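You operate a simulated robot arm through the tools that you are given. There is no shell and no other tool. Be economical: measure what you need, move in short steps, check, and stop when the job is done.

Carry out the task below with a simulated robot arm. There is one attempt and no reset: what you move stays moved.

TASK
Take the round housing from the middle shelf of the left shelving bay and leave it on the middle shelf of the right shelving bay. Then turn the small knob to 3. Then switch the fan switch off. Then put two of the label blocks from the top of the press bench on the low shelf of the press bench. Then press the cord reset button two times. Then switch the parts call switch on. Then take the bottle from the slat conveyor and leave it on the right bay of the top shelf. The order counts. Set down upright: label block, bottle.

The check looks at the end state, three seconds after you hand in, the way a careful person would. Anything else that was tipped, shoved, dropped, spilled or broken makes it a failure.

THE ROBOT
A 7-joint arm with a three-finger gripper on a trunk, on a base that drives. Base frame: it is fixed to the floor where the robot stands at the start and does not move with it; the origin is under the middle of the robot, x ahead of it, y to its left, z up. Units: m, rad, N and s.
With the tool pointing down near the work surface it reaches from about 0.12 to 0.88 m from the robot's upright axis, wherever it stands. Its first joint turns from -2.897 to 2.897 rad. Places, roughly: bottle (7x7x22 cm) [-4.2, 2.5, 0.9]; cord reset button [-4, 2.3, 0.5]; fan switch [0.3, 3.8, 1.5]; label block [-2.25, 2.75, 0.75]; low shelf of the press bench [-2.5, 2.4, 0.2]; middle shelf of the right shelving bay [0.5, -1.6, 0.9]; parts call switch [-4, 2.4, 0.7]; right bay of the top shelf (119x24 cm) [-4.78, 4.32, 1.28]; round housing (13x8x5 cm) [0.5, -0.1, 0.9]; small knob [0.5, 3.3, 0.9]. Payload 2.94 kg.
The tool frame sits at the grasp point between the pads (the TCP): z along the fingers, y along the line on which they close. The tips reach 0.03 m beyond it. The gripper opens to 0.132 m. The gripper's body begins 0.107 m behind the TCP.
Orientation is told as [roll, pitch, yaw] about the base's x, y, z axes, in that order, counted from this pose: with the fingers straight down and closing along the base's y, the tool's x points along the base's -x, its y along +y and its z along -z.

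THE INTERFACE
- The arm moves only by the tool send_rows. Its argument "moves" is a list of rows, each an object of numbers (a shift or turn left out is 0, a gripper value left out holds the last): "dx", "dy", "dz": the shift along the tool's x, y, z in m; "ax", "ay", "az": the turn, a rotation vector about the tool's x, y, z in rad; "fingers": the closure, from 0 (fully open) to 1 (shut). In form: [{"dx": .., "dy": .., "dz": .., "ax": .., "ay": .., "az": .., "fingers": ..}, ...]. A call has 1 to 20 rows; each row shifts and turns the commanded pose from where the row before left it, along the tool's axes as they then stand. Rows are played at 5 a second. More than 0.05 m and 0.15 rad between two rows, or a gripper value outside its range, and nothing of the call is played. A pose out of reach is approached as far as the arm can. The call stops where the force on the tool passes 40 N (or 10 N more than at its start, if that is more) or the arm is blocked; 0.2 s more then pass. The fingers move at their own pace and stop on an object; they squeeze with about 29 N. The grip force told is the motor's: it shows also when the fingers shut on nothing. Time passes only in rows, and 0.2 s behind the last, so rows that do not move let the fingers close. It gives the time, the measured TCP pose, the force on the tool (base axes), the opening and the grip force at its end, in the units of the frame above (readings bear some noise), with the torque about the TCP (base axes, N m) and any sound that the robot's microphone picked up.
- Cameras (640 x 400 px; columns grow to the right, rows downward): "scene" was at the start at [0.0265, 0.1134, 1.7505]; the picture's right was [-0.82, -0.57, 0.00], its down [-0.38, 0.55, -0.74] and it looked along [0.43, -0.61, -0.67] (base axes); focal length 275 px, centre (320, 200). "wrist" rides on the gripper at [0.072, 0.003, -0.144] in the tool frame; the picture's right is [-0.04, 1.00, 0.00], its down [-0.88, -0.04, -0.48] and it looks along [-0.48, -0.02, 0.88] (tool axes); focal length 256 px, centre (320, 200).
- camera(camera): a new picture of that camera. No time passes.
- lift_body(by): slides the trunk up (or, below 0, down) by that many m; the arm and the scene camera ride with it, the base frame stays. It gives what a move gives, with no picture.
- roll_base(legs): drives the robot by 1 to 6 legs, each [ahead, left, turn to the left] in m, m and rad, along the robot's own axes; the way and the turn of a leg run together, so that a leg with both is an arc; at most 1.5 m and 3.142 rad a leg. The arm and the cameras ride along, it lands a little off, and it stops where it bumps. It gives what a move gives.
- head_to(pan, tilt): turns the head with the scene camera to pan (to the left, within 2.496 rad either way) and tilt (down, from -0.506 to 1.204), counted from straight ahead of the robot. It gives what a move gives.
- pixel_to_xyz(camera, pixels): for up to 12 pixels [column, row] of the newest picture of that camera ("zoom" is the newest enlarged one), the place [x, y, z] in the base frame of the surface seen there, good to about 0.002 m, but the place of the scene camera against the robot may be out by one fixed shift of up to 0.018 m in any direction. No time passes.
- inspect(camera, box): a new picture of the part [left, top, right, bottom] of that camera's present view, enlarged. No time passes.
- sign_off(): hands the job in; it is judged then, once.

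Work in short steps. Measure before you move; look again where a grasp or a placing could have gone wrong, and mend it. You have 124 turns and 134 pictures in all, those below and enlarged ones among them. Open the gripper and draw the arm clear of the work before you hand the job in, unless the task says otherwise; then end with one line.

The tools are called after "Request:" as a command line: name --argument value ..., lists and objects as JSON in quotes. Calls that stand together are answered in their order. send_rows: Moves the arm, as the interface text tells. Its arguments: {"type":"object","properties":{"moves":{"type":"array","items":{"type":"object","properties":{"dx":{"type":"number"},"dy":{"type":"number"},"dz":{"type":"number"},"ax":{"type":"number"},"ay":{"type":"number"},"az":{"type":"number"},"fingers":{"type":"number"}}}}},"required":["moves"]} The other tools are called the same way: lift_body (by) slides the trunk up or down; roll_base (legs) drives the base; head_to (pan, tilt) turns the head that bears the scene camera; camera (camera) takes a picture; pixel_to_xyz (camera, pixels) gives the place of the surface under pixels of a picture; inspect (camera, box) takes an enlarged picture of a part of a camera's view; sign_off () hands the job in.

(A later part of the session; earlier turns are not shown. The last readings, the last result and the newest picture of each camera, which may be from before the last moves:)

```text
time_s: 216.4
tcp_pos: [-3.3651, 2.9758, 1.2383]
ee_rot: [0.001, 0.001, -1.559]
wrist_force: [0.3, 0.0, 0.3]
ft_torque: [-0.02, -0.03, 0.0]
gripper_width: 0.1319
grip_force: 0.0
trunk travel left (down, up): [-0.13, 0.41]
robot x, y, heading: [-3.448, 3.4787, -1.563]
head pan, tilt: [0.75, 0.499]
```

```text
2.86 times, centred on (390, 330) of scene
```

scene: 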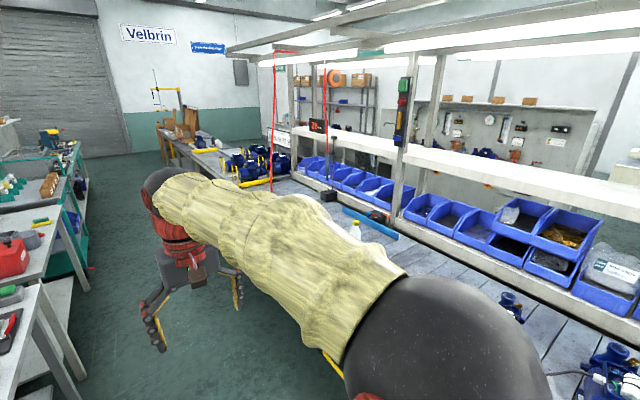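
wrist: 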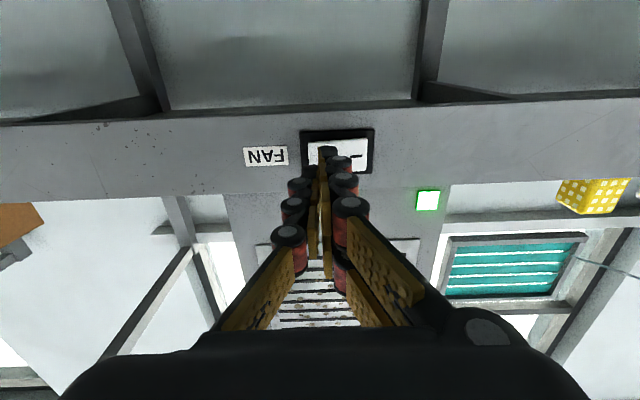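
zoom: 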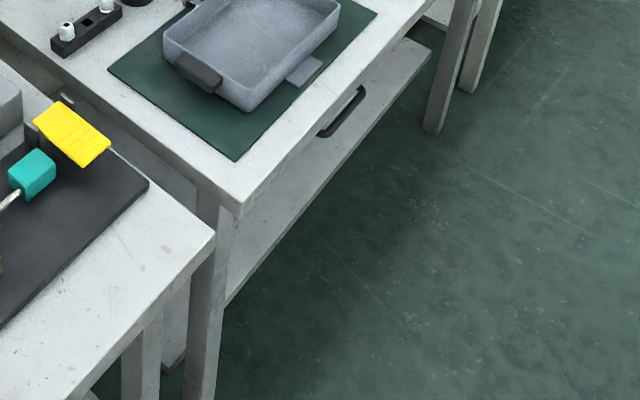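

Blocks: long side along y (7 cm), 2 cm deep, z 0.796–0.828; CAPS≈(-2.41,2.491), HEX NUTS≈(-2.358,2.645). I'll grip them by their ends with the tool pitched. First I turn left to face +x and strafe to y≈2.55.

Request:
roll_base --legs '[[0, 0, 1.561], [0, -0.93, 0]]'

Request:
head_to --pan 0.1 --tilt 0.75

Request:
camera --camera "scene"

Request:
camera --camera "wrist"

```text
time_s: 225.1
tcp_pos: [-2.9353, 2.6287, 1.2387]
ee_rot: [0.0, -0.001, 0.007]
wrist_force: [-0.9, 0.9, 0.0]
ft_torque: [-0.02, 0.01, -0.01]
gripper_width: 0.132
grip_force: 0.1
trunk travel left (down, up): [-0.13, 0.41]
robot x, y, heading: [-3.4357, 2.5481, 0.012]
head pan, tilt: [0.75, 0.499]
```

```text
time_s: 226.1
tcp_pos: [-2.9354, 2.6282, 1.238]
ee_rot: [-0.001, 0.0, 0.008]
wrist_force: [0.0, 0.0, -0.3]
ft_torque: [0.02, 0.01, 0.0]
gripper_width: 0.1319
grip_force: 0.1
trunk travel left (down, up): [-0.13, 0.41]
robot x, y, heading: [-3.4376, 2.5515, 0.011]
head pan, tilt: [0.099, 0.75]
```

```text
68 pictures are left
```

scene: 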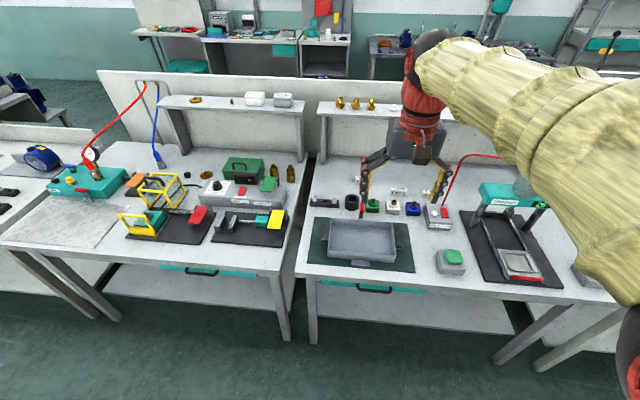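

```text
67 pictures are left
```

wrist: 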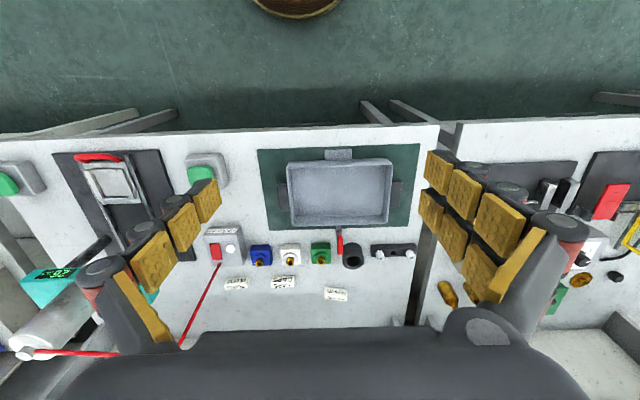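

Wrist view: PLUGS (235,283), CAPS (283,282), HEX NUTS (335,294). I measure these and, in the scene view, the low shelf.

Request:
pixel_to_xyz --camera "wrist" --pixels '[[283, 285], [275, 287], [293, 284], [335, 296], [328, 296], [345, 297], [235, 285], [283, 278], [290, 258], [320, 258], [350, 262], [338, 245]]'

Request:
pixel_to_xyz --camera "scene" --pixels '[[390, 305], [440, 315], [480, 325], [350, 320], [372, 290], [350, 278], [400, 268], [480, 300], [360, 310], [430, 330], [500, 310]]'

Request:
inspect --camera "scene" --box '[290, 180, 540, 345]'

```text
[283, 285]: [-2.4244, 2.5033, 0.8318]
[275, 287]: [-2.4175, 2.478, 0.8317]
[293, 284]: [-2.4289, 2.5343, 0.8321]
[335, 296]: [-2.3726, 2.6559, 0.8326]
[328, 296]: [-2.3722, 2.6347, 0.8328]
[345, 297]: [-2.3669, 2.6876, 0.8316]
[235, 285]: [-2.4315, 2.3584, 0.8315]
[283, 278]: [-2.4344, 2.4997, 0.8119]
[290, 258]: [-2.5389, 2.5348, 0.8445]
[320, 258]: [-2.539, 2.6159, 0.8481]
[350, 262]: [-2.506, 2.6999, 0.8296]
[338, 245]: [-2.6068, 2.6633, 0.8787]
```

```text
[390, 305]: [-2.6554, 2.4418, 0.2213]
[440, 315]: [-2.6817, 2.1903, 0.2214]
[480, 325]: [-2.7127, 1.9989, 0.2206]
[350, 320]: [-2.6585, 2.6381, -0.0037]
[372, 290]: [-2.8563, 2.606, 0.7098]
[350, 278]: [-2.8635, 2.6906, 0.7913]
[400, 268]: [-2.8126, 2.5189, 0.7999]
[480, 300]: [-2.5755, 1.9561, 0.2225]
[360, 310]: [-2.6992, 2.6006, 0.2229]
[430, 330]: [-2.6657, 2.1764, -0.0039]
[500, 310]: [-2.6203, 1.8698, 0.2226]
```

```text
2.42 times, centred on (415, 262) of scene
```

zoom: 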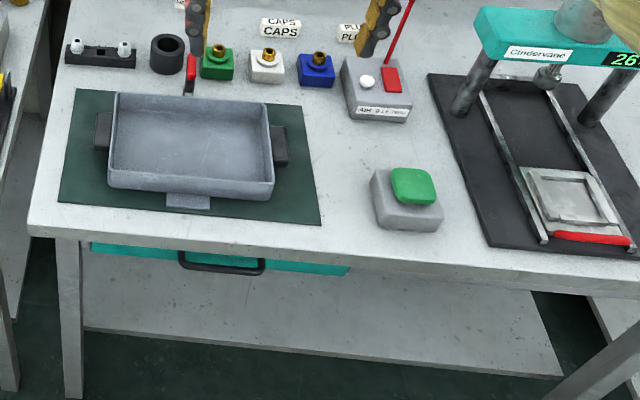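

Low shelf top is z≈0.225, front edge x≈-2.72, drawer only for y>2.3. To keep the wrist camera above the fixtures, I flip the tool by 180° about its axis, here in free space.

Request:
send_rows --moves '[{"az": 0.15}, {"az": 0.15}, {"az": 0.15}, {"az": 0.15}, {"az": 0.15}, {"az": 0.15}, {"az": 0.15}, {"az": 0.15}, {"az": 0.15}, {"az": 0.15}, {"az": 0.15}, {"az": 0.15}, {"az": 0.15}, {"az": 0.15}, {"az": 0.15}, {"az": 0.15}, {"az": 0.15}, {"az": 0.15}, {"az": 0.15}, {}]'

```text
time_s: 230.3
tcp_pos: [-2.9353, 2.6287, 1.2387]
ee_rot: [0.0, 0.0, -2.843]
wrist_force: [-0.3, 0.1, -0.1]
ft_torque: [-0.02, -0.01, 0.04]
gripper_width: 0.1319
grip_force: 0.0
trunk travel left (down, up): [-0.13, 0.41]
robot x, y, heading: [-3.4431, 2.5534, 0.006]
head pan, tilt: [0.099, 0.75]
```

Worked. I finish the flip and pitch forward 45°, with fingers opened to ≈0.10 m.

Request:
send_rows --moves '[{"az": 0.149, "fingers": 0.24}, {"az": 0.149}, {"ay": 0.131}, {"ay": 0.131}, {"ay": 0.131}, {"ay": 0.131}, {"ay": 0.131}, {"ay": 0.13}, {}]'

Request:
roll_base --legs '[[0.2, 0, 0]]'

Request:
camera --camera "wrist"

```text
time_s: 232.3
tcp_pos: [-2.9327, 2.5367, 1.2339]
ee_rot: [-0.02, 0.787, -3.085]
wrist_force: [0.3, 0.2, -0.3]
ft_torque: [0.02, 0.01, -0.02]
gripper_width: 0.1003
grip_force: 0.0
out of reach, approached as far as the arm can: row 1, 2, 3
trunk travel left (down, up): [-0.13, 0.41]
robot x, y, heading: [-3.4386, 2.5526, 0.005]
head pan, tilt: [0.099, 0.75]
```

```text
time_s: 233.9
tcp_pos: [-2.732, 2.538, 1.2334]
ee_rot: [-0.019, 0.786, -3.085]
wrist_force: [0.9, 0.6, 0.5]
ft_torque: [0.03, -0.01, 0.01]
gripper_width: 0.1002
grip_force: 0.1
trunk travel left (down, up): [-0.13, 0.41]
robot x, y, heading: [-3.2371, 2.5556, 0.008]
head pan, tilt: [0.099, 0.75]
```

```text
65 pictures are left
```

wrist: 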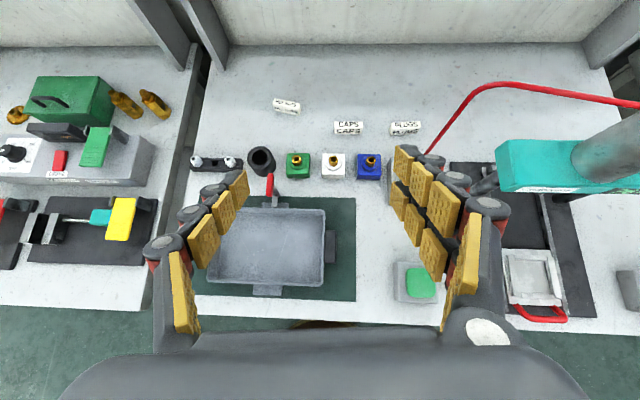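

View is now upright. Blocks: HEX (286,106), CAPS (349,127), PLUGS (406,128). I measure their ends.

Request:
inspect --camera "wrist" --box '[260, 85, 440, 185]'

Request:
pixel_to_xyz --camera "zoom" --pixels '[[55, 55], [130, 75], [90, 58], [92, 90], [270, 135], [360, 135], [315, 133], [315, 160], [460, 140], [575, 140], [310, 170], [265, 260]]'

```text
3.56 times, centred on (350, 135) of wrist
```

zoom: 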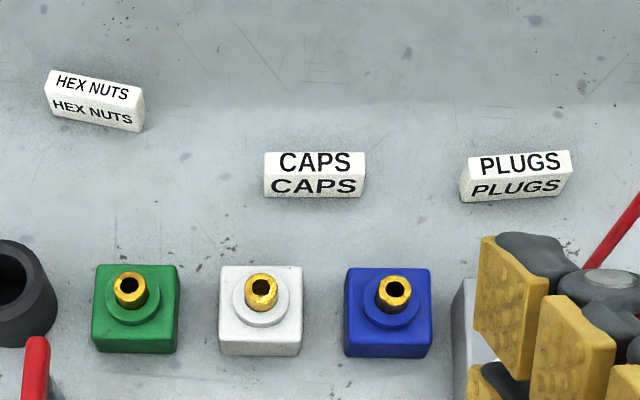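

```text
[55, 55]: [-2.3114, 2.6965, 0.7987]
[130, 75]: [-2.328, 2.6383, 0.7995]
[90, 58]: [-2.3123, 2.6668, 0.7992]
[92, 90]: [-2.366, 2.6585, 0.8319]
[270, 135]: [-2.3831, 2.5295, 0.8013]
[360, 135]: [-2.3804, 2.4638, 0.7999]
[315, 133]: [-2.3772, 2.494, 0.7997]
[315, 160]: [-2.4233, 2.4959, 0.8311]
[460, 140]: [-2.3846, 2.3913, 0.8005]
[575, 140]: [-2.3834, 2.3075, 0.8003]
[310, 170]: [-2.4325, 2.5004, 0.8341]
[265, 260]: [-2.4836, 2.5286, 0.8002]
```

I refine on the top faces of CAPS and HEX NUTS.

Request:
pixel_to_xyz --camera "zoom" --pixels '[[268, 165], [362, 165], [315, 156], [315, 172], [315, 192], [50, 80], [140, 100], [98, 78], [95, 92], [90, 115], [270, 185], [358, 190]]'

```text
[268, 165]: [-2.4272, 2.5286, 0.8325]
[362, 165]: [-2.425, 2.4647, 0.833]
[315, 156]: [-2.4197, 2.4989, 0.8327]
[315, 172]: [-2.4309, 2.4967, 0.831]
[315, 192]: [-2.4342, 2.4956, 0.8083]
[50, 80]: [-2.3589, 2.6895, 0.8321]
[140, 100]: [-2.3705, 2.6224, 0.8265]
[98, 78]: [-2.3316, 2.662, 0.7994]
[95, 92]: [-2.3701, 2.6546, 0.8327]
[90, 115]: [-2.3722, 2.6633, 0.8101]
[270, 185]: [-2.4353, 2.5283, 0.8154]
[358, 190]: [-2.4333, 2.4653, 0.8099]
```

CAPS centre (-2.425,2.497), top 0.832. I go to a pre-grasp 10 cm back along the tool.

Request:
send_rows --moves '[{"dx": -0.0088, "dy": 0.0064, "dz": 0.0433}, {"dx": -0.0088, "dy": 0.0064, "dz": 0.0433}, {"dx": -0.0088, "dy": 0.0064, "dz": 0.0433}, {"dx": -0.0088, "dy": 0.0064, "dz": 0.0433}, {"dx": -0.0088, "dy": 0.0064, "dz": 0.0433}, {"dx": -0.0088, "dy": 0.0064, "dz": 0.0433}, {"dx": -0.0088, "dy": 0.0064, "dz": 0.0433}, {"dx": -0.0088, "dy": 0.0064, "dz": 0.0433}, {"dx": -0.0088, "dy": 0.0064, "dz": 0.0433}, {}]'

Request:
camera --camera "wrist"

```text
time_s: 236.1
tcp_pos: [-2.5089, 2.5014, 0.8994]
ee_rot: [-0.019, 0.787, -3.086]
wrist_force: [0.1, 0.2, -0.4]
ft_torque: [-0.02, -0.04, 0.02]
gripper_width: 0.1007
grip_force: 0.1
trunk travel left (down, up): [-0.13, 0.41]
robot x, y, heading: [-3.2386, 2.549, 0.012]
head pan, tilt: [0.099, 0.75]
```

```text
63 pictures are left
```

wrist: 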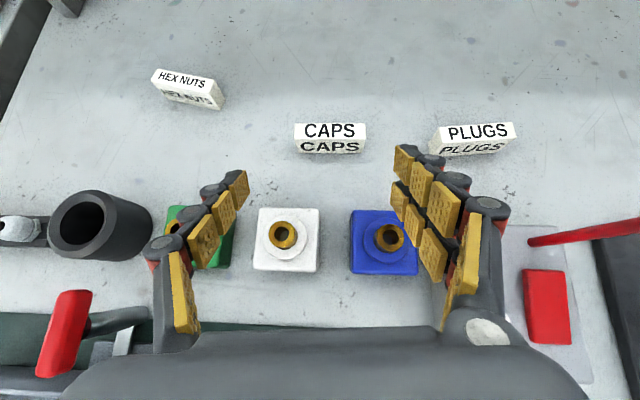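

The block is slightly right of centre; I correct 8 mm and advance 0.1 m along the tool.

Request:
send_rows --moves '[{"dy": 0.008, "dz": 0.02}, {"dz": 0.03}, {"dz": 0.03}, {"dz": 0.018}, {}]'

Request:
camera --camera "wrist"

```text
time_s: 237.3
tcp_pos: [-2.4389, 2.4974, 0.8308]
ee_rot: [-0.019, 0.787, -3.086]
wrist_force: [0.5, 0.1, 2.8]
ft_torque: [-0.14, -0.05, 0.09]
gripper_width: 0.1011
grip_force: 0.3
trunk travel left (down, up): [-0.13, 0.41]
robot x, y, heading: [-3.2377, 2.5531, 0.001]
head pan, tilt: [0.099, 0.75]
```

```text
62 pictures are left
```

wrist: 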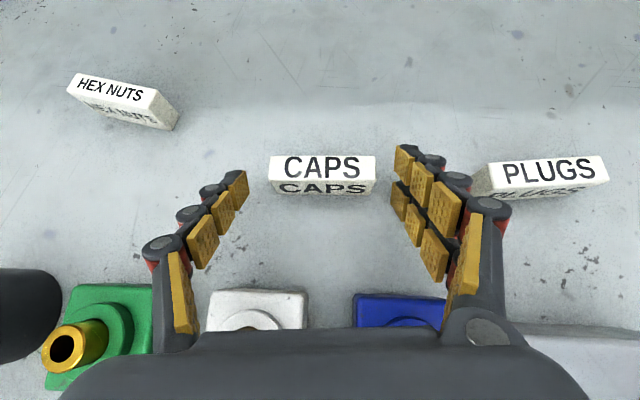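

The tips just touch the table (2.8 N). I rise 2 mm and close on the block.

Request:
send_rows --moves '[{"dx": 0.0015, "dz": -0.0015}, {"fingers": 1}, {}, {}, {}, {}]'

Request:
camera --camera "wrist"

```text
time_s: 238.7
tcp_pos: [-2.4396, 2.4966, 0.8358]
ee_rot: [-0.02, 0.788, -3.086]
wrist_force: [2.8, -6.7, 15.4]
ft_torque: [-0.57, -0.25, -0.04]
gripper_width: 0.0692
grip_force: 29.2
trunk travel left (down, up): [-0.13, 0.41]
robot x, y, heading: [-3.237, 2.5522, 0.005]
head pan, tilt: [0.099, 0.75]
```

```text
61 pictures are left
```

wrist: 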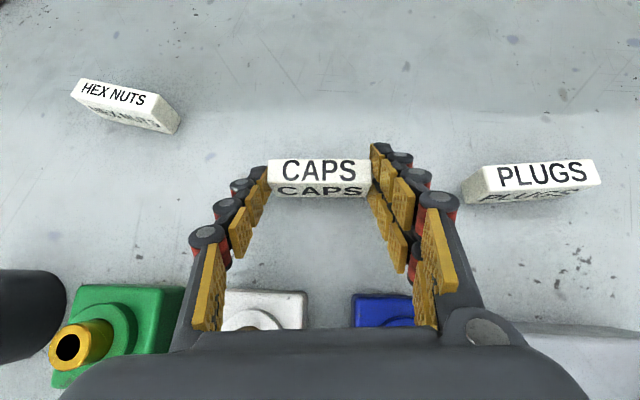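

Gripped at 69 mm. I lift straight up 10 cm, then check the hold.

Request:
send_rows --moves '[{"dx": 0.024, "dz": -0.024}, {"dx": 0.024, "dz": -0.024}, {"dx": 0.024, "dz": -0.024}, {}]'

Request:
camera --camera "wrist"

```text
time_s: 239.7
tcp_pos: [-2.4397, 2.4971, 0.9345]
ee_rot: [-0.021, 0.787, -3.084]
wrist_force: [-0.9, 0.0, -1.0]
ft_torque: [0.0, 0.0, -0.01]
gripper_width: 0.0691
grip_force: 29.0
trunk travel left (down, up): [-0.13, 0.41]
robot x, y, heading: [-3.2374, 2.5534, 0.01]
head pan, tilt: [0.099, 0.75]
```

```text
60 pictures are left
```

wrist: 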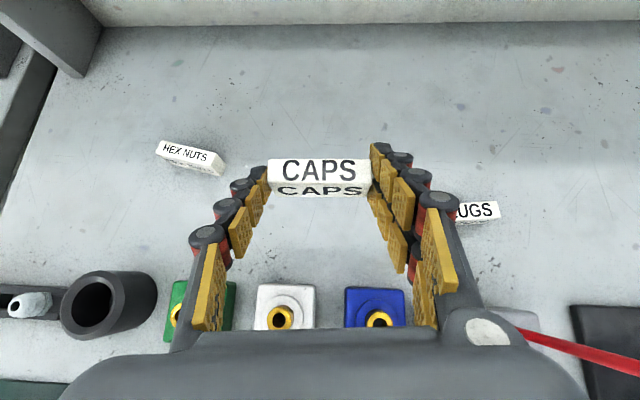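

Held. I back the base 0.3 m, retract the arm 0.2 m so the block is in front of the bench, and strafe right to y≈2.2.

Request:
roll_base --legs '[[-0.3, 0, 0]]'

Request:
send_rows --moves '[{"dx": -0.02, "dz": -0.034}, {"dx": -0.028, "dz": -0.028}, {"dx": -0.028, "dz": -0.028}, {"dx": -0.028, "dz": -0.028}, {"dx": -0.028, "dz": -0.028}, {}]'

Request:
roll_base --legs '[[0, -0.36, 0]]'

Request:
lift_body --by -0.13

Request:
head_to --pan 0.0 --tilt 0.75

Request:
camera --camera "scene"

```text
time_s: 241.7
tcp_pos: [-2.7391, 2.4965, 0.9343]
ee_rot: [-0.019, 0.785, -3.084]
wrist_force: [0.6, 0.1, -0.4]
ft_torque: [0.04, 0.03, -0.02]
gripper_width: 0.069
grip_force: 28.9
trunk travel left (down, up): [-0.13, 0.41]
robot x, y, heading: [-3.5386, 2.5519, 0.008]
head pan, tilt: [0.099, 0.75]
```

```text
time_s: 243.1
tcp_pos: [-2.9352, 2.4833, 0.945]
ee_rot: [-0.02, 0.784, -3.083]
wrist_force: [0.4, 0.2, -0.2]
ft_torque: [0.0, 0.0, 0.0]
gripper_width: 0.0693
grip_force: 29.2
trunk travel left (down, up): [-0.13, 0.41]
robot x, y, heading: [-3.5333, 2.5517, 0.004]
head pan, tilt: [0.099, 0.75]
```

```text
time_s: 245.4
tcp_pos: [-2.932, 2.122, 0.9441]
ee_rot: [-0.02, 0.788, -3.083]
wrist_force: [-0.7, -0.4, -0.1]
ft_torque: [-0.02, -0.01, -0.01]
gripper_width: 0.0691
grip_force: 29.0
trunk travel left (down, up): [-0.13, 0.41]
robot x, y, heading: [-3.5366, 2.1907, 0.01]
head pan, tilt: [0.099, 0.75]
```

```text
time_s: 247.0
tcp_pos: [-2.9298, 2.122, 0.8156]
ee_rot: [-0.019, 0.787, -3.083]
wrist_force: [-0.1, 0.6, 0.4]
ft_torque: [0.0, -0.01, 0.0]
gripper_width: 0.0691
grip_force: 29.3
trunk travel left (down, up): [0.0, 0.54]
robot x, y, heading: [-3.5327, 2.1866, 0.01]
head pan, tilt: [0.099, 0.75]
```

```text
time_s: 247.7
tcp_pos: [-2.9308, 2.1217, 0.8153]
ee_rot: [-0.018, 0.785, -3.083]
wrist_force: [-0.1, 0.3, 0.1]
ft_torque: [0.02, 0.01, -0.03]
gripper_width: 0.0688
grip_force: 29.6
trunk travel left (down, up): [0.0, 0.54]
robot x, y, heading: [-3.5335, 2.1867, 0.013]
head pan, tilt: [0.0, 0.75]
```

```text
59 pictures are left
```

scene: 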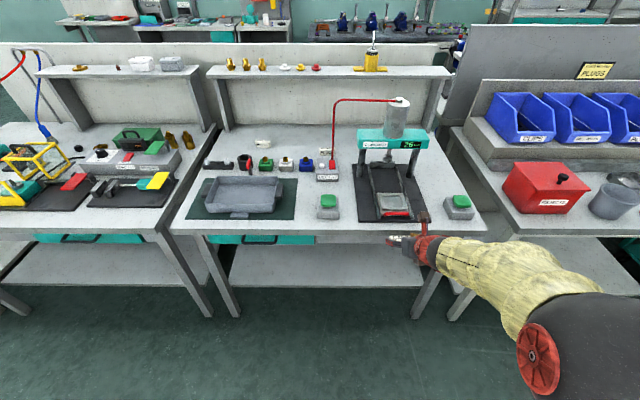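

The block is in front of the bench and free. I lower it straight down about 0.48 m.

Request:
send_rows --moves '[{"dx": -0.0325, "dz": 0.03}, {"dx": -0.0325, "dz": 0.03}, {"dx": -0.0312, "dz": 0.0312}, {"dx": -0.0312, "dz": 0.0312}, {"dx": -0.0312, "dz": 0.0312}, {"dx": -0.0312, "dz": 0.0312}, {"dx": -0.0312, "dz": 0.0312}, {"dx": -0.0312, "dz": 0.0312}, {"dx": -0.0312, "dz": 0.0312}, {"dx": -0.0312, "dz": 0.0312}, {"dx": -0.0312, "dz": 0.0312}, {}]'

Request:
camera --camera "wrist"

Request:
camera --camera "scene"

```text
time_s: 250.3
tcp_pos: [-2.9333, 2.1278, 0.3275]
ee_rot: [-0.019, 0.785, -3.083]
wrist_force: [0.4, -0.5, -0.4]
ft_torque: [0.02, 0.03, -0.04]
gripper_width: 0.0688
grip_force: 29.1
trunk travel left (down, up): [0.0, 0.54]
robot x, y, heading: [-3.5359, 2.1882, 0.006]
head pan, tilt: [0.0, 0.75]
```

```text
58 pictures are left
```

wrist: 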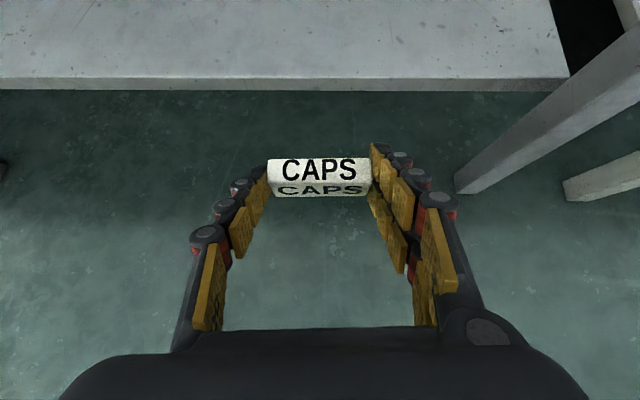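

```text
57 pictures are left
```

scene: 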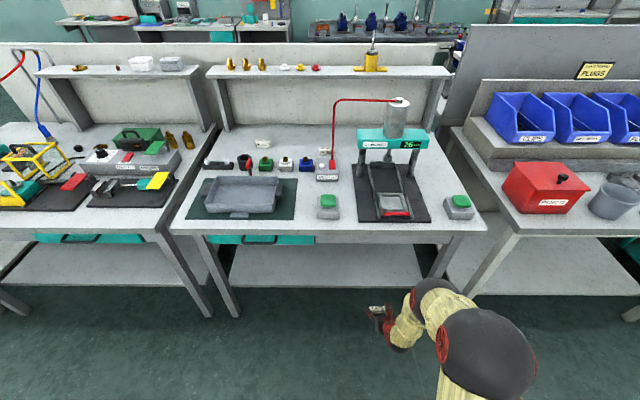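

I measure the shelf edge, surface, and right leg with the wrist camera.

Request:
pixel_to_xyz --camera "wrist" --pixels '[[320, 77], [200, 77], [320, 40], [450, 40], [540, 60], [465, 180], [560, 115], [600, 80], [100, 40], [320, 10]]'

Request:
pixel_to_xyz --camera "scene" --pixels '[[415, 310], [440, 260], [385, 283], [236, 312], [320, 240], [450, 240]]'

```text
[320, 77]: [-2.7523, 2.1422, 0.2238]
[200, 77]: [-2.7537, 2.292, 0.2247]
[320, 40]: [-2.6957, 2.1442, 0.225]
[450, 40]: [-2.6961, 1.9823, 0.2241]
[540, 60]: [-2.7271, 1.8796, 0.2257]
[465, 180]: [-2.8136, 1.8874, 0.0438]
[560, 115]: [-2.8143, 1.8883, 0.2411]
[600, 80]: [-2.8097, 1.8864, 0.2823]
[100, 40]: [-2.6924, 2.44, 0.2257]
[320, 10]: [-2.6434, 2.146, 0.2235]
```

```text
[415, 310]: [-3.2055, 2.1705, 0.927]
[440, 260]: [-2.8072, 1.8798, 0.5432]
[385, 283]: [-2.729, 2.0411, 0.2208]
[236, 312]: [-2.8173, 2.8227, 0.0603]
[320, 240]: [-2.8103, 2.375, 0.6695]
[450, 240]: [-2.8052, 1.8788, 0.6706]
```

Shelf z≈0.2245, edge x=-2.755, leg at y≈1.89: free. I drive ahead 0.31 m at this height.

Request:
roll_base --legs '[[0.31, 0, 0]]'

Request:
camera --camera "wrist"

```text
time_s: 252.1
tcp_pos: [-2.7231, 2.1289, 0.3183]
ee_rot: [-0.032, 0.754, -3.099]
wrist_force: [-0.3, -0.6, -0.6]
ft_torque: [-0.05, 0.01, -0.04]
gripper_width: 0.0694
grip_force: 28.6
trunk travel left (down, up): [0.0, 0.54]
robot x, y, heading: [-3.2927, 2.1898, 0.004]
head pan, tilt: [0.0, 0.75]
stopped in leg 1: the robot was blocked; the commanded pose is now the measured one
```

```text
56 pictures are left
```

wrist: 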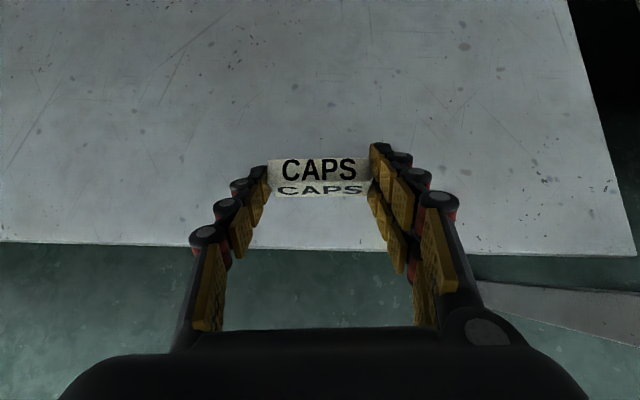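

The arm touched something (likely forearm against the tabletop edge). I back off 6 cm and look.

Request:
roll_base --legs '[[-0.06, 0, 0]]'

Request:
head_to --pan 0.0 --tilt 0.95

Request:
camera --camera "scene"

```text
time_s: 253.0
tcp_pos: [-2.7797, 2.1294, 0.3178]
ee_rot: [-0.032, 0.754, -3.1]
wrist_force: [0.3, 0.0, -0.5]
ft_torque: [0.01, -0.01, 0.0]
gripper_width: 0.0689
grip_force: 29.3
trunk travel left (down, up): [0.0, 0.54]
robot x, y, heading: [-3.3563, 2.1908, 0.009]
head pan, tilt: [0.0, 0.75]
```

```text
time_s: 253.8
tcp_pos: [-2.7802, 2.1302, 0.3163]
ee_rot: [-0.03, 0.753, -3.098]
wrist_force: [-0.4, -0.7, -0.1]
ft_torque: [-0.02, 0.02, 0.01]
gripper_width: 0.0689
grip_force: 28.9
trunk travel left (down, up): [0.0, 0.54]
robot x, y, heading: [-3.3541, 2.1927, 0.003]
head pan, tilt: [0.0, 0.949]
```

```text
55 pictures are left
```

scene: 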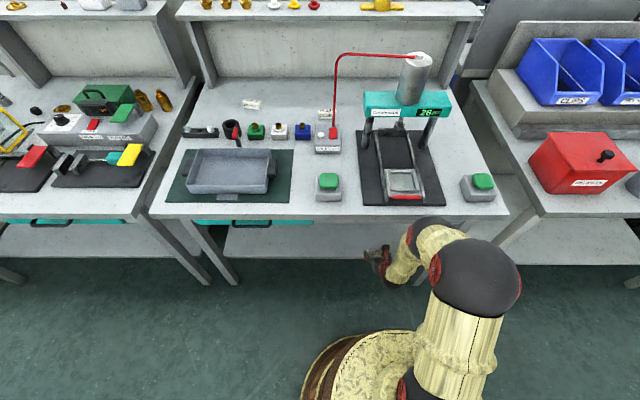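

I measure the wrist/forearm parts near the table edge.

Request:
pixel_to_xyz --camera "scene" --pixels '[[428, 222], [410, 240], [440, 235], [455, 232], [395, 258], [470, 245], [510, 270], [420, 216], [430, 214], [378, 258]]'

Request:
inspect --camera "scene" --box '[340, 190, 540, 320]'

```text
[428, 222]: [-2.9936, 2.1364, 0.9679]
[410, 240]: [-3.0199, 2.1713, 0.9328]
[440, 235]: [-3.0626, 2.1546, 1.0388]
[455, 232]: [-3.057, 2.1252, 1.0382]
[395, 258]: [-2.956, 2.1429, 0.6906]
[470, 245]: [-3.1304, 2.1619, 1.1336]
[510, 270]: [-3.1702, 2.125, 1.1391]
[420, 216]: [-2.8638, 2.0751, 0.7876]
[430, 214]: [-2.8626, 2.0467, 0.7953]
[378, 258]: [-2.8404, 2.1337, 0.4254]
```

```text
3.08 times, centred on (440, 255) of scene
```

zoom: 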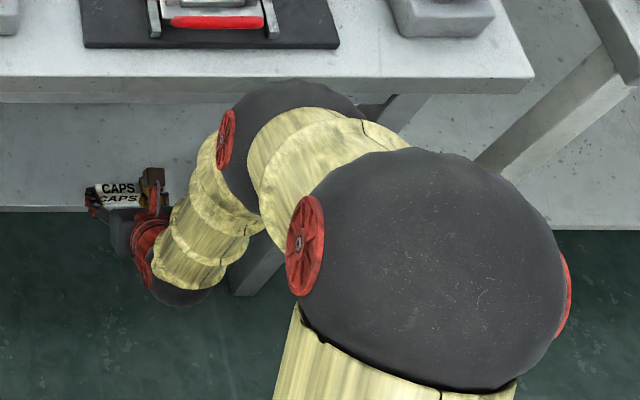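

The elbow (z≈0.97) came up against the table edge; so I stand farther back and reach out more. I back 0.13 m, restore the pitch, extend forward ~0.2 m.

Request:
roll_base --legs '[[-0.13, 0, 0]]'

Request:
send_rows --moves '[{"ay": 0.033}, {"dx": 0.0283, "dz": 0.0283}, {"dx": 0.0283, "dz": 0.0283}, {"dx": 0.0283, "dz": 0.0283}, {"dx": 0.0283, "dz": 0.0283}, {"dx": 0.0283, "dz": 0.0283}, {}]'

Request:
camera --camera "wrist"

Request:
camera --camera "scene"

```text
time_s: 255.0
tcp_pos: [-2.9116, 2.1289, 0.317]
ee_rot: [-0.031, 0.751, -3.099]
wrist_force: [-0.3, -0.5, -1.0]
ft_torque: [0.02, -0.01, 0.0]
gripper_width: 0.069
grip_force: 27.9
trunk travel left (down, up): [0.0, 0.54]
robot x, y, heading: [-3.4855, 2.1922, 0.004]
head pan, tilt: [0.0, 0.949]
```

```text
time_s: 256.6
tcp_pos: [-2.7111, 2.1425, 0.3161]
ee_rot: [-0.03, 0.785, -3.1]
wrist_force: [1.1, 0.2, 0.1]
ft_torque: [0.02, -0.01, 0.05]
gripper_width: 0.0689
grip_force: 29.2
trunk travel left (down, up): [0.0, 0.54]
robot x, y, heading: [-3.4879, 2.1861, 0.008]
head pan, tilt: [0.0, 0.949]
```

```text
53 pictures are left
```

wrist: 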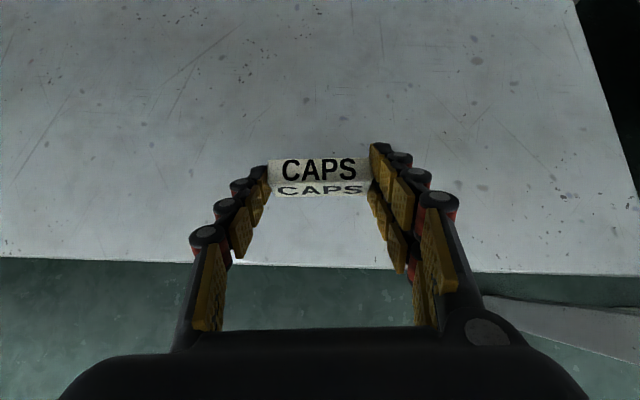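

```text
52 pictures are left
```

scene: 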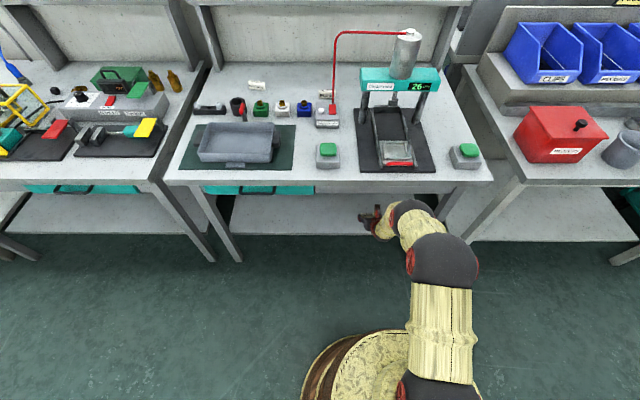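

Good reach. I extend 4 cm more and lower by 5 cm.

Request:
send_rows --moves '[{"dx": 0.0141, "dz": 0.0141}, {"dx": 0.0141, "dz": 0.0141}, {"dx": -0.0141, "dz": 0.0141}, {"dx": -0.0141, "dz": 0.0141}, {"dx": -0.006, "dz": 0.006}, {}]'

Request:
camera --camera "wrist"

```text
time_s: 258.0
tcp_pos: [-2.6719, 2.1462, 0.2686]
ee_rot: [-0.031, 0.785, -3.099]
wrist_force: [0.0, -0.5, -0.9]
ft_torque: [0.02, 0.0, 0.02]
gripper_width: 0.069
grip_force: 29.0
trunk travel left (down, up): [0.0, 0.54]
robot x, y, heading: [-3.4895, 2.1934, 0.009]
head pan, tilt: [0.0, 0.949]
```

```text
51 pictures are left
```

wrist: 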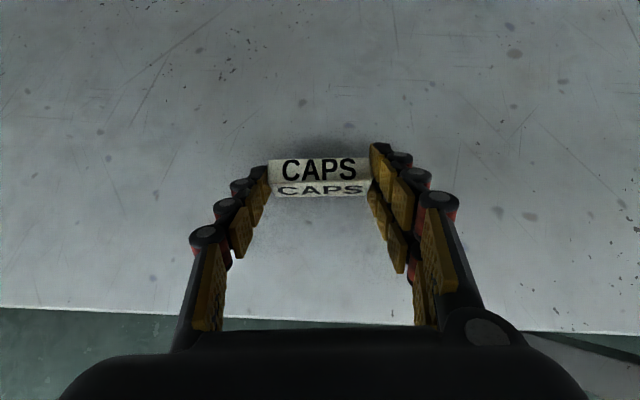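

I lower in small steps until contact.

Request:
send_rows --moves '[{"dx": -0.002, "dz": 0.002}, {"dx": -0.002, "dz": 0.002}, {}]'

```text
time_s: 258.8
tcp_pos: [-2.6704, 2.1456, 0.2631]
ee_rot: [-0.031, 0.787, -3.099]
wrist_force: [-0.4, 0.2, -0.3]
ft_torque: [-0.02, 0.0, 0.02]
gripper_width: 0.0689
grip_force: 28.8
trunk travel left (down, up): [0.0, 0.54]
robot x, y, heading: [-3.4862, 2.1901, 0.01]
head pan, tilt: [0.0, 0.949]
```

Request:
send_rows --moves '[{"dx": -0.0014, "dz": 0.0014}, {"dx": -0.0014, "dz": 0.0014}, {}]'

```text
time_s: 259.6
tcp_pos: [-2.6708, 2.1461, 0.2606]
ee_rot: [-0.032, 0.789, -3.099]
wrist_force: [-3.0, -0.6, 11.3]
ft_torque: [-0.45, 0.02, -0.15]
gripper_width: 0.0687
grip_force: 28.4
trunk travel left (down, up): [0.0, 0.54]
robot x, y, heading: [-3.4868, 2.1895, 0.006]
head pan, tilt: [0.0, 0.949]
```

Contact (11 N). I relieve 1 mm and open to ≈0.10 m.

Request:
send_rows --moves '[{"dx": 0.0007, "dz": -0.0007}, {"fingers": 0.4}, {}, {"fingers": 0.24}, {}, {}]'

Request:
camera --camera "wrist"

```text
time_s: 261.0
tcp_pos: [-2.6716, 2.1453, 0.2603]
ee_rot: [-0.031, 0.785, -3.101]
wrist_force: [0.4, 0.8, 0.0]
ft_torque: [0.02, 0.01, 0.0]
gripper_width: 0.1003
grip_force: 0.0
trunk travel left (down, up): [0.0, 0.54]
robot x, y, heading: [-3.4857, 2.1906, 0.005]
head pan, tilt: [0.0, 0.949]
```

```text
50 pictures are left
```

wrist: 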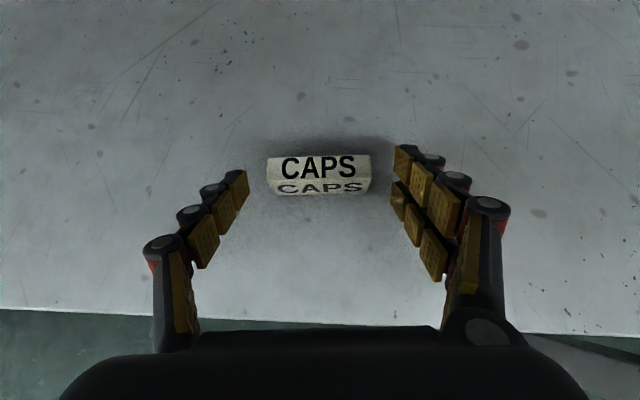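

CAPS stands upright. I withdraw up-back, then back out horizontally, and rise in front of the bench.

Request:
send_rows --moves '[{"dz": -0.03}, {"dz": -0.03}, {"dx": -0.03, "dz": -0.03}, {"dx": -0.03, "dz": -0.03}, {"dx": -0.03, "dz": -0.03}, {"dx": -0.03, "dz": -0.03}, {}]'

Request:
roll_base --legs '[[-0.08, 0, 0]]'

Request:
send_rows --moves '[{"dx": 0.0312, "dz": -0.0312}, {"dx": 0.0312, "dz": -0.0312}, {"dx": 0.0312, "dz": -0.0312}, {"dx": 0.0312, "dz": -0.0312}, {"dx": 0.0312, "dz": -0.0312}, {"dx": 0.0312, "dz": -0.0312}, {"dx": 0.0312, "dz": -0.0312}, {"dx": 0.0312, "dz": -0.0312}, {"dx": 0.0312, "dz": -0.0312}, {"dx": 0.0312, "dz": -0.0312}, {"dx": 0.0312, "dz": -0.0312}, {"dx": 0.0312, "dz": -0.0312}, {}]'

Request:
lift_body --by 0.13

Request:
camera --camera "scene"

```text
time_s: 262.6
tcp_pos: [-2.8827, 2.131, 0.3024]
ee_rot: [-0.031, 0.787, -3.099]
wrist_force: [0.5, 0.2, 0.1]
ft_torque: [0.0, 0.03, 0.04]
gripper_width: 0.1004
grip_force: 0.1
trunk travel left (down, up): [0.0, 0.54]
robot x, y, heading: [-3.4856, 2.1911, 0.006]
head pan, tilt: [0.0, 0.949]
```

```text
time_s: 263.7
tcp_pos: [-2.9618, 2.1305, 0.3006]
ee_rot: [-0.032, 0.785, -3.098]
wrist_force: [0.1, -0.2, 0.4]
ft_torque: [-0.02, -0.01, 0.0]
gripper_width: 0.1002
grip_force: 0.0
trunk travel left (down, up): [0.0, 0.54]
robot x, y, heading: [-3.5652, 2.186, 0.007]
head pan, tilt: [0.0, 0.949]
```

```text
time_s: 266.5
tcp_pos: [-2.9628, 2.1199, 0.8319]
ee_rot: [-0.032, 0.785, -3.098]
wrist_force: [0.6, -0.3, 0.7]
ft_torque: [0.01, 0.02, 0.04]
gripper_width: 0.1004
grip_force: 0.0
trunk travel left (down, up): [0.0, 0.54]
robot x, y, heading: [-3.5679, 2.1887, 0.003]
head pan, tilt: [0.0, 0.949]
```

```text
time_s: 268.1
tcp_pos: [-2.9615, 2.1197, 0.9611]
ee_rot: [-0.033, 0.784, -3.1]
wrist_force: [0.0, 1.7, -0.9]
ft_torque: [0.0, -0.01, 0.05]
gripper_width: 0.1003
grip_force: 0.0
trunk travel left (down, up): [-0.13, 0.41]
robot x, y, heading: [-3.5611, 2.1853, 0.007]
head pan, tilt: [0.0, 0.949]
```

```text
49 pictures are left
```

scene: 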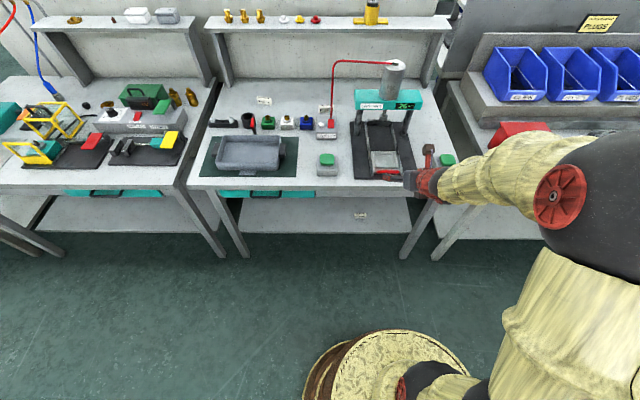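

CAPS stands on the low shelf (362,215). For HEX NUTS (tilted ≈-0.17 rad) I raise the trunk 0.1, strafe left 0.735, turn right 0.215, and drive ahead 0.32.

Request:
lift_body --by 0.1

Request:
roll_base --legs '[[0, 0.735, 0], [0, 0, -0.22], [0.32, 0, 0]]'

Request:
camera --camera "wrist"

```text
time_s: 269.4
tcp_pos: [-2.9621, 2.1205, 1.0619]
ee_rot: [-0.031, 0.786, -3.1]
wrist_force: [0.3, 0.2, -1.5]
ft_torque: [0.0, 0.01, 0.0]
gripper_width: 0.1001
grip_force: 0.0
trunk travel left (down, up): [-0.23, 0.31]
robot x, y, heading: [-3.5653, 2.1865, 0.006]
head pan, tilt: [0.0, 0.949]
```

```text
time_s: 275.9
tcp_pos: [-2.6853, 2.6595, 1.0616]
ee_rot: [-0.032, 0.785, 2.968]
wrist_force: [-0.1, 0.1, 0.3]
ft_torque: [0.01, 0.03, -0.04]
gripper_width: 0.1004
grip_force: 0.1
trunk travel left (down, up): [-0.23, 0.31]
robot x, y, heading: [-3.2601, 2.8587, -0.213]
head pan, tilt: [0.0, 0.949]
```

```text
48 pictures are left
```

wrist: 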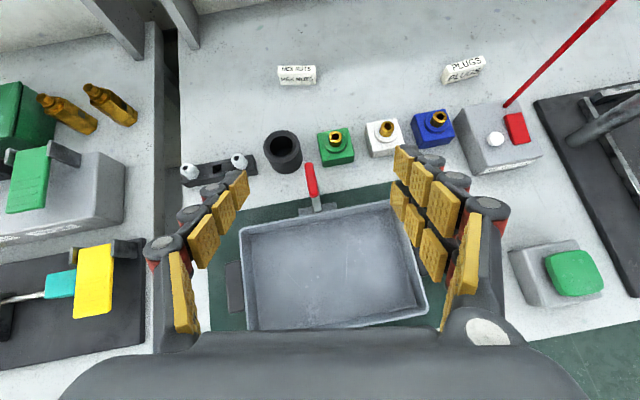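

HEX NUTS at (297,75) lies parallel to the fingers' line. I measure it.

Request:
inspect --camera "wrist" --box '[260, 55, 340, 105]'

Request:
pixel_to_xyz --camera "zoom" --pixels '[[150, 110], [440, 110], [290, 90], [290, 140], [290, 200], [160, 190], [430, 200], [290, 110]]'

```text
8.00 times, centred on (300, 80) of wrist
```

zoom: 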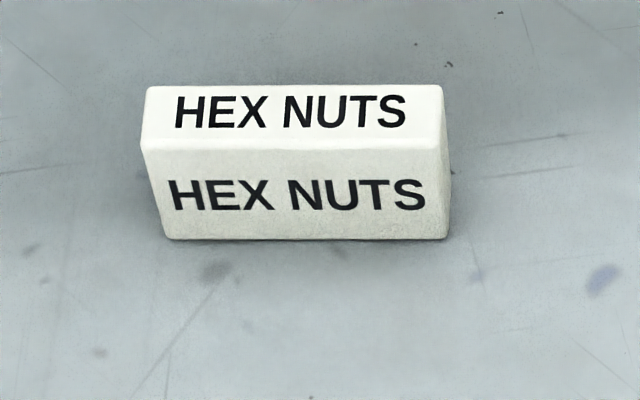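

```text
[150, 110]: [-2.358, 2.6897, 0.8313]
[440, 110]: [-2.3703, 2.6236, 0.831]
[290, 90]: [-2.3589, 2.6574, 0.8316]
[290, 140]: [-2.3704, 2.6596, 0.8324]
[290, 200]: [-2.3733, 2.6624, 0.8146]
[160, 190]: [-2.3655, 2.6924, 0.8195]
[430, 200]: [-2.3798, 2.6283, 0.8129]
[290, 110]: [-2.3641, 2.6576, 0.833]
```

Centre (-2.364,2.6575). I go to the pre-grasp 10 cm back along the tool axis.

Request:
send_rows --moves '[{"dx": 0.0077, "dy": -0.0077, "dz": 0.0394}, {"dx": 0.0077, "dy": -0.0077, "dz": 0.0394}, {"dx": 0.0077, "dy": -0.0077, "dz": 0.0394}, {"dx": 0.0077, "dy": -0.0077, "dz": 0.0394}, {"dx": 0.0077, "dy": -0.0077, "dz": 0.0394}, {"dx": 0.0077, "dy": -0.0077, "dz": 0.0394}, {"dx": 0.0077, "dy": -0.0077, "dz": 0.0394}, {}]'

Request:
camera --camera "wrist"

```text
time_s: 277.7
tcp_pos: [-2.4458, 2.6817, 0.9066]
ee_rot: [-0.03, 0.785, 2.969]
wrist_force: [0.1, 0.1, -0.2]
ft_torque: [0.0, 0.0, 0.0]
gripper_width: 0.1001
grip_force: 0.1
trunk travel left (down, up): [-0.23, 0.31]
robot x, y, heading: [-3.2607, 2.8624, -0.213]
head pan, tilt: [0.0, 0.949]
```

```text
46 pictures are left
```

wrist: 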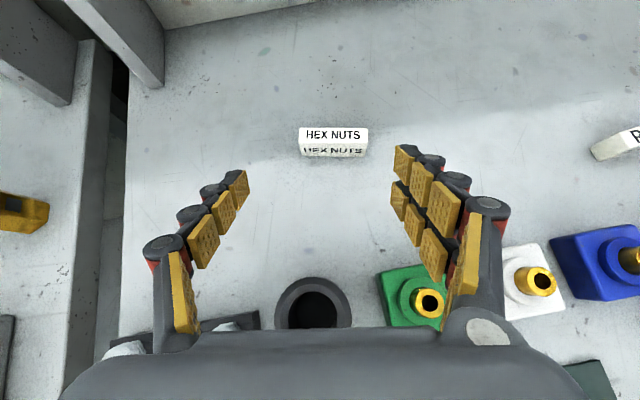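

The block is right of centre; I shift 9.5 mm and advance 0.098 m, then close.

Request:
send_rows --moves '[{"dy": 0.0095, "dz": 0.02}, {"dz": 0.03}, {"dz": 0.03}, {"dz": 0.018}, {"dx": 0.0015}, {}]'

Request:
camera --camera "wrist"

```text
time_s: 279.1
tcp_pos: [-2.3786, 2.6621, 0.8382]
ee_rot: [-0.033, 0.785, 2.967]
wrist_force: [-0.3, 0.5, 0.1]
ft_torque: [-0.03, 0.0, 0.02]
gripper_width: 0.1001
grip_force: 0.1
trunk travel left (down, up): [-0.23, 0.31]
robot x, y, heading: [-3.26, 2.8559, -0.212]
head pan, tilt: [0.0, 0.949]
```

```text
45 pictures are left
```

wrist: 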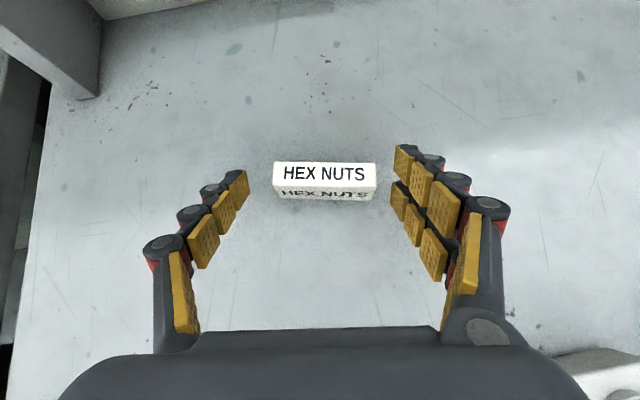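

Centred. I lower 2 mm, close, and lift 10 cm.

Request:
send_rows --moves '[{"dx": -0.0014, "dz": 0.0014}, {"fingers": 1}, {}, {}, {}, {}]'

Request:
send_rows --moves '[{"dx": 0.024, "dz": -0.024}, {"dx": 0.024, "dz": -0.024}, {"dx": 0.024, "dz": -0.024}, {"dx": 0.024, "dz": -0.024}, {}]'

Request:
camera --camera "wrist"

```text
time_s: 280.5
tcp_pos: [-2.378, 2.6627, 0.8364]
ee_rot: [-0.031, 0.786, 2.968]
wrist_force: [-0.2, -0.2, 3.6]
ft_torque: [-0.09, -0.03, -0.03]
gripper_width: 0.069
grip_force: 28.9
trunk travel left (down, up): [-0.23, 0.31]
robot x, y, heading: [-3.2578, 2.8578, -0.208]
head pan, tilt: [0.0, 0.949]
```

```text
time_s: 281.7
tcp_pos: [-2.3783, 2.6599, 0.97]
ee_rot: [-0.031, 0.784, 2.968]
wrist_force: [-0.6, -0.3, 0.2]
ft_torque: [0.03, 0.04, -0.02]
gripper_width: 0.069
grip_force: 28.8
trunk travel left (down, up): [-0.23, 0.31]
robot x, y, heading: [-3.2616, 2.8557, -0.212]
head pan, tilt: [0.0, 0.949]
```

```text
44 pictures are left
```

wrist: 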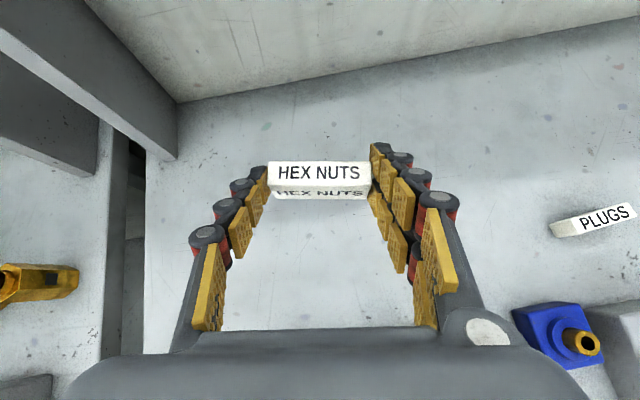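

Held. I retract the arm 0.28 m over the bench, back out, straighten and strafe right.

Request:
send_rows --moves '[{"dx": -0.033, "dz": -0.033}, {"dx": -0.033, "dz": -0.033}, {"dx": -0.033, "dz": -0.033}, {"dx": -0.033, "dz": -0.033}, {"dx": -0.033, "dz": -0.033}, {"dx": -0.033, "dz": -0.033}, {}]'

Request:
roll_base --legs '[[-0.32, 0, 0], [0, 0, 0.212], [0, -0.63, 0]]'

Request:
lift_body --by -0.23

Request:
camera --camera "scene"

```text
time_s: 283.3
tcp_pos: [-2.6547, 2.7026, 0.9703]
ee_rot: [-0.031, 0.787, 2.966]
wrist_force: [-0.6, -0.6, -0.1]
ft_torque: [0.0, 0.03, 0.0]
gripper_width: 0.0691
grip_force: 29.3
trunk travel left (down, up): [-0.23, 0.31]
robot x, y, heading: [-3.2623, 2.8588, -0.211]
head pan, tilt: [0.0, 0.949]
```

```text
time_s: 289.4
tcp_pos: [-2.9484, 2.2643, 0.9707]
ee_rot: [-0.031, 0.786, -3.106]
wrist_force: [-0.9, 0.8, 0.1]
ft_torque: [0.0, 0.01, 0.02]
gripper_width: 0.0694
grip_force: 28.8
trunk travel left (down, up): [-0.23, 0.31]
robot x, y, heading: [-3.5737, 2.2899, -0.0]
head pan, tilt: [0.0, 0.949]
```

```text
time_s: 291.8
tcp_pos: [-2.9491, 2.2648, 0.7415]
ee_rot: [-0.031, 0.785, -3.108]
wrist_force: [0.4, -0.2, -0.4]
ft_torque: [0.03, 0.04, -0.02]
gripper_width: 0.0686
grip_force: 29.3
trunk travel left (down, up): [0.0, 0.54]
robot x, y, heading: [-3.5753, 2.2876, 0.008]
head pan, tilt: [0.0, 0.949]
```

```text
43 pictures are left
```

scene: 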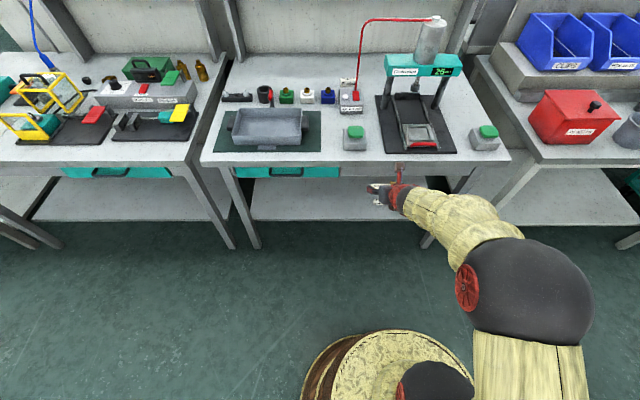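

I lower 0.42 m in front of the bench, drive 0.09 m ahead, then look at the shelf.

Request:
send_rows --moves '[{"dx": -0.0297, "dz": 0.0297}, {"dx": -0.0297, "dz": 0.0297}, {"dx": -0.0297, "dz": 0.0297}, {"dx": -0.0297, "dz": 0.0297}, {"dx": -0.0297, "dz": 0.0297}, {"dx": -0.0297, "dz": 0.0297}, {"dx": -0.0297, "dz": 0.0297}, {"dx": -0.0297, "dz": 0.0297}, {"dx": -0.0297, "dz": 0.0297}, {"dx": -0.0297, "dz": 0.0297}, {}]'

Request:
roll_base --legs '[[0.09, 0, 0]]'

Request:
send_rows --moves '[{"dx": 0.027, "dz": 0.027}, {"dx": 0.027, "dz": 0.027}, {"dx": 0.027, "dz": 0.027}, {"dx": 0.027, "dz": 0.027}, {"dx": 0.027, "dz": 0.027}, {}]'

Request:
camera --camera "wrist"

```text
time_s: 294.2
tcp_pos: [-2.9569, 2.2607, 0.3493]
ee_rot: [-0.044, 0.784, -3.107]
wrist_force: [-0.1, -0.3, -0.2]
ft_torque: [0.0, -0.02, 0.02]
gripper_width: 0.069
grip_force: 28.8
out of reach, approached as far as the arm can: row 7, 8, 9
trunk travel left (down, up): [0.0, 0.54]
robot x, y, heading: [-3.5744, 2.2904, 0.004]
head pan, tilt: [0.0, 0.949]
```

```text
time_s: 295.3
tcp_pos: [-2.8648, 2.2608, 0.3492]
ee_rot: [-0.045, 0.784, -3.11]
wrist_force: [-0.3, 0.0, 0.0]
ft_torque: [-0.01, 0.0, 0.01]
gripper_width: 0.069
grip_force: 28.9
trunk travel left (down, up): [0.0, 0.54]
robot x, y, heading: [-3.485, 2.2914, 0.002]
head pan, tilt: [0.0, 0.949]
```

```text
time_s: 296.7
tcp_pos: [-2.6752, 2.2718, 0.3461]
ee_rot: [-0.045, 0.781, -3.106]
wrist_force: [0.3, 0.8, -0.5]
ft_torque: [-0.01, -0.03, 0.03]
gripper_width: 0.069
grip_force: 28.9
trunk travel left (down, up): [0.0, 0.54]
robot x, y, heading: [-3.4852, 2.2936, 0.001]
head pan, tilt: [0.0, 0.949]
```

```text
42 pictures are left
```

wrist: 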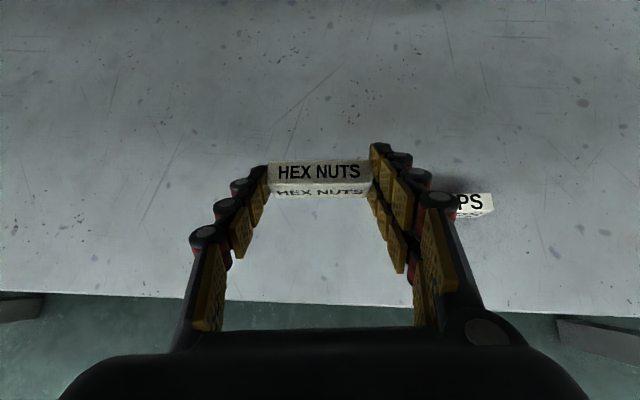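

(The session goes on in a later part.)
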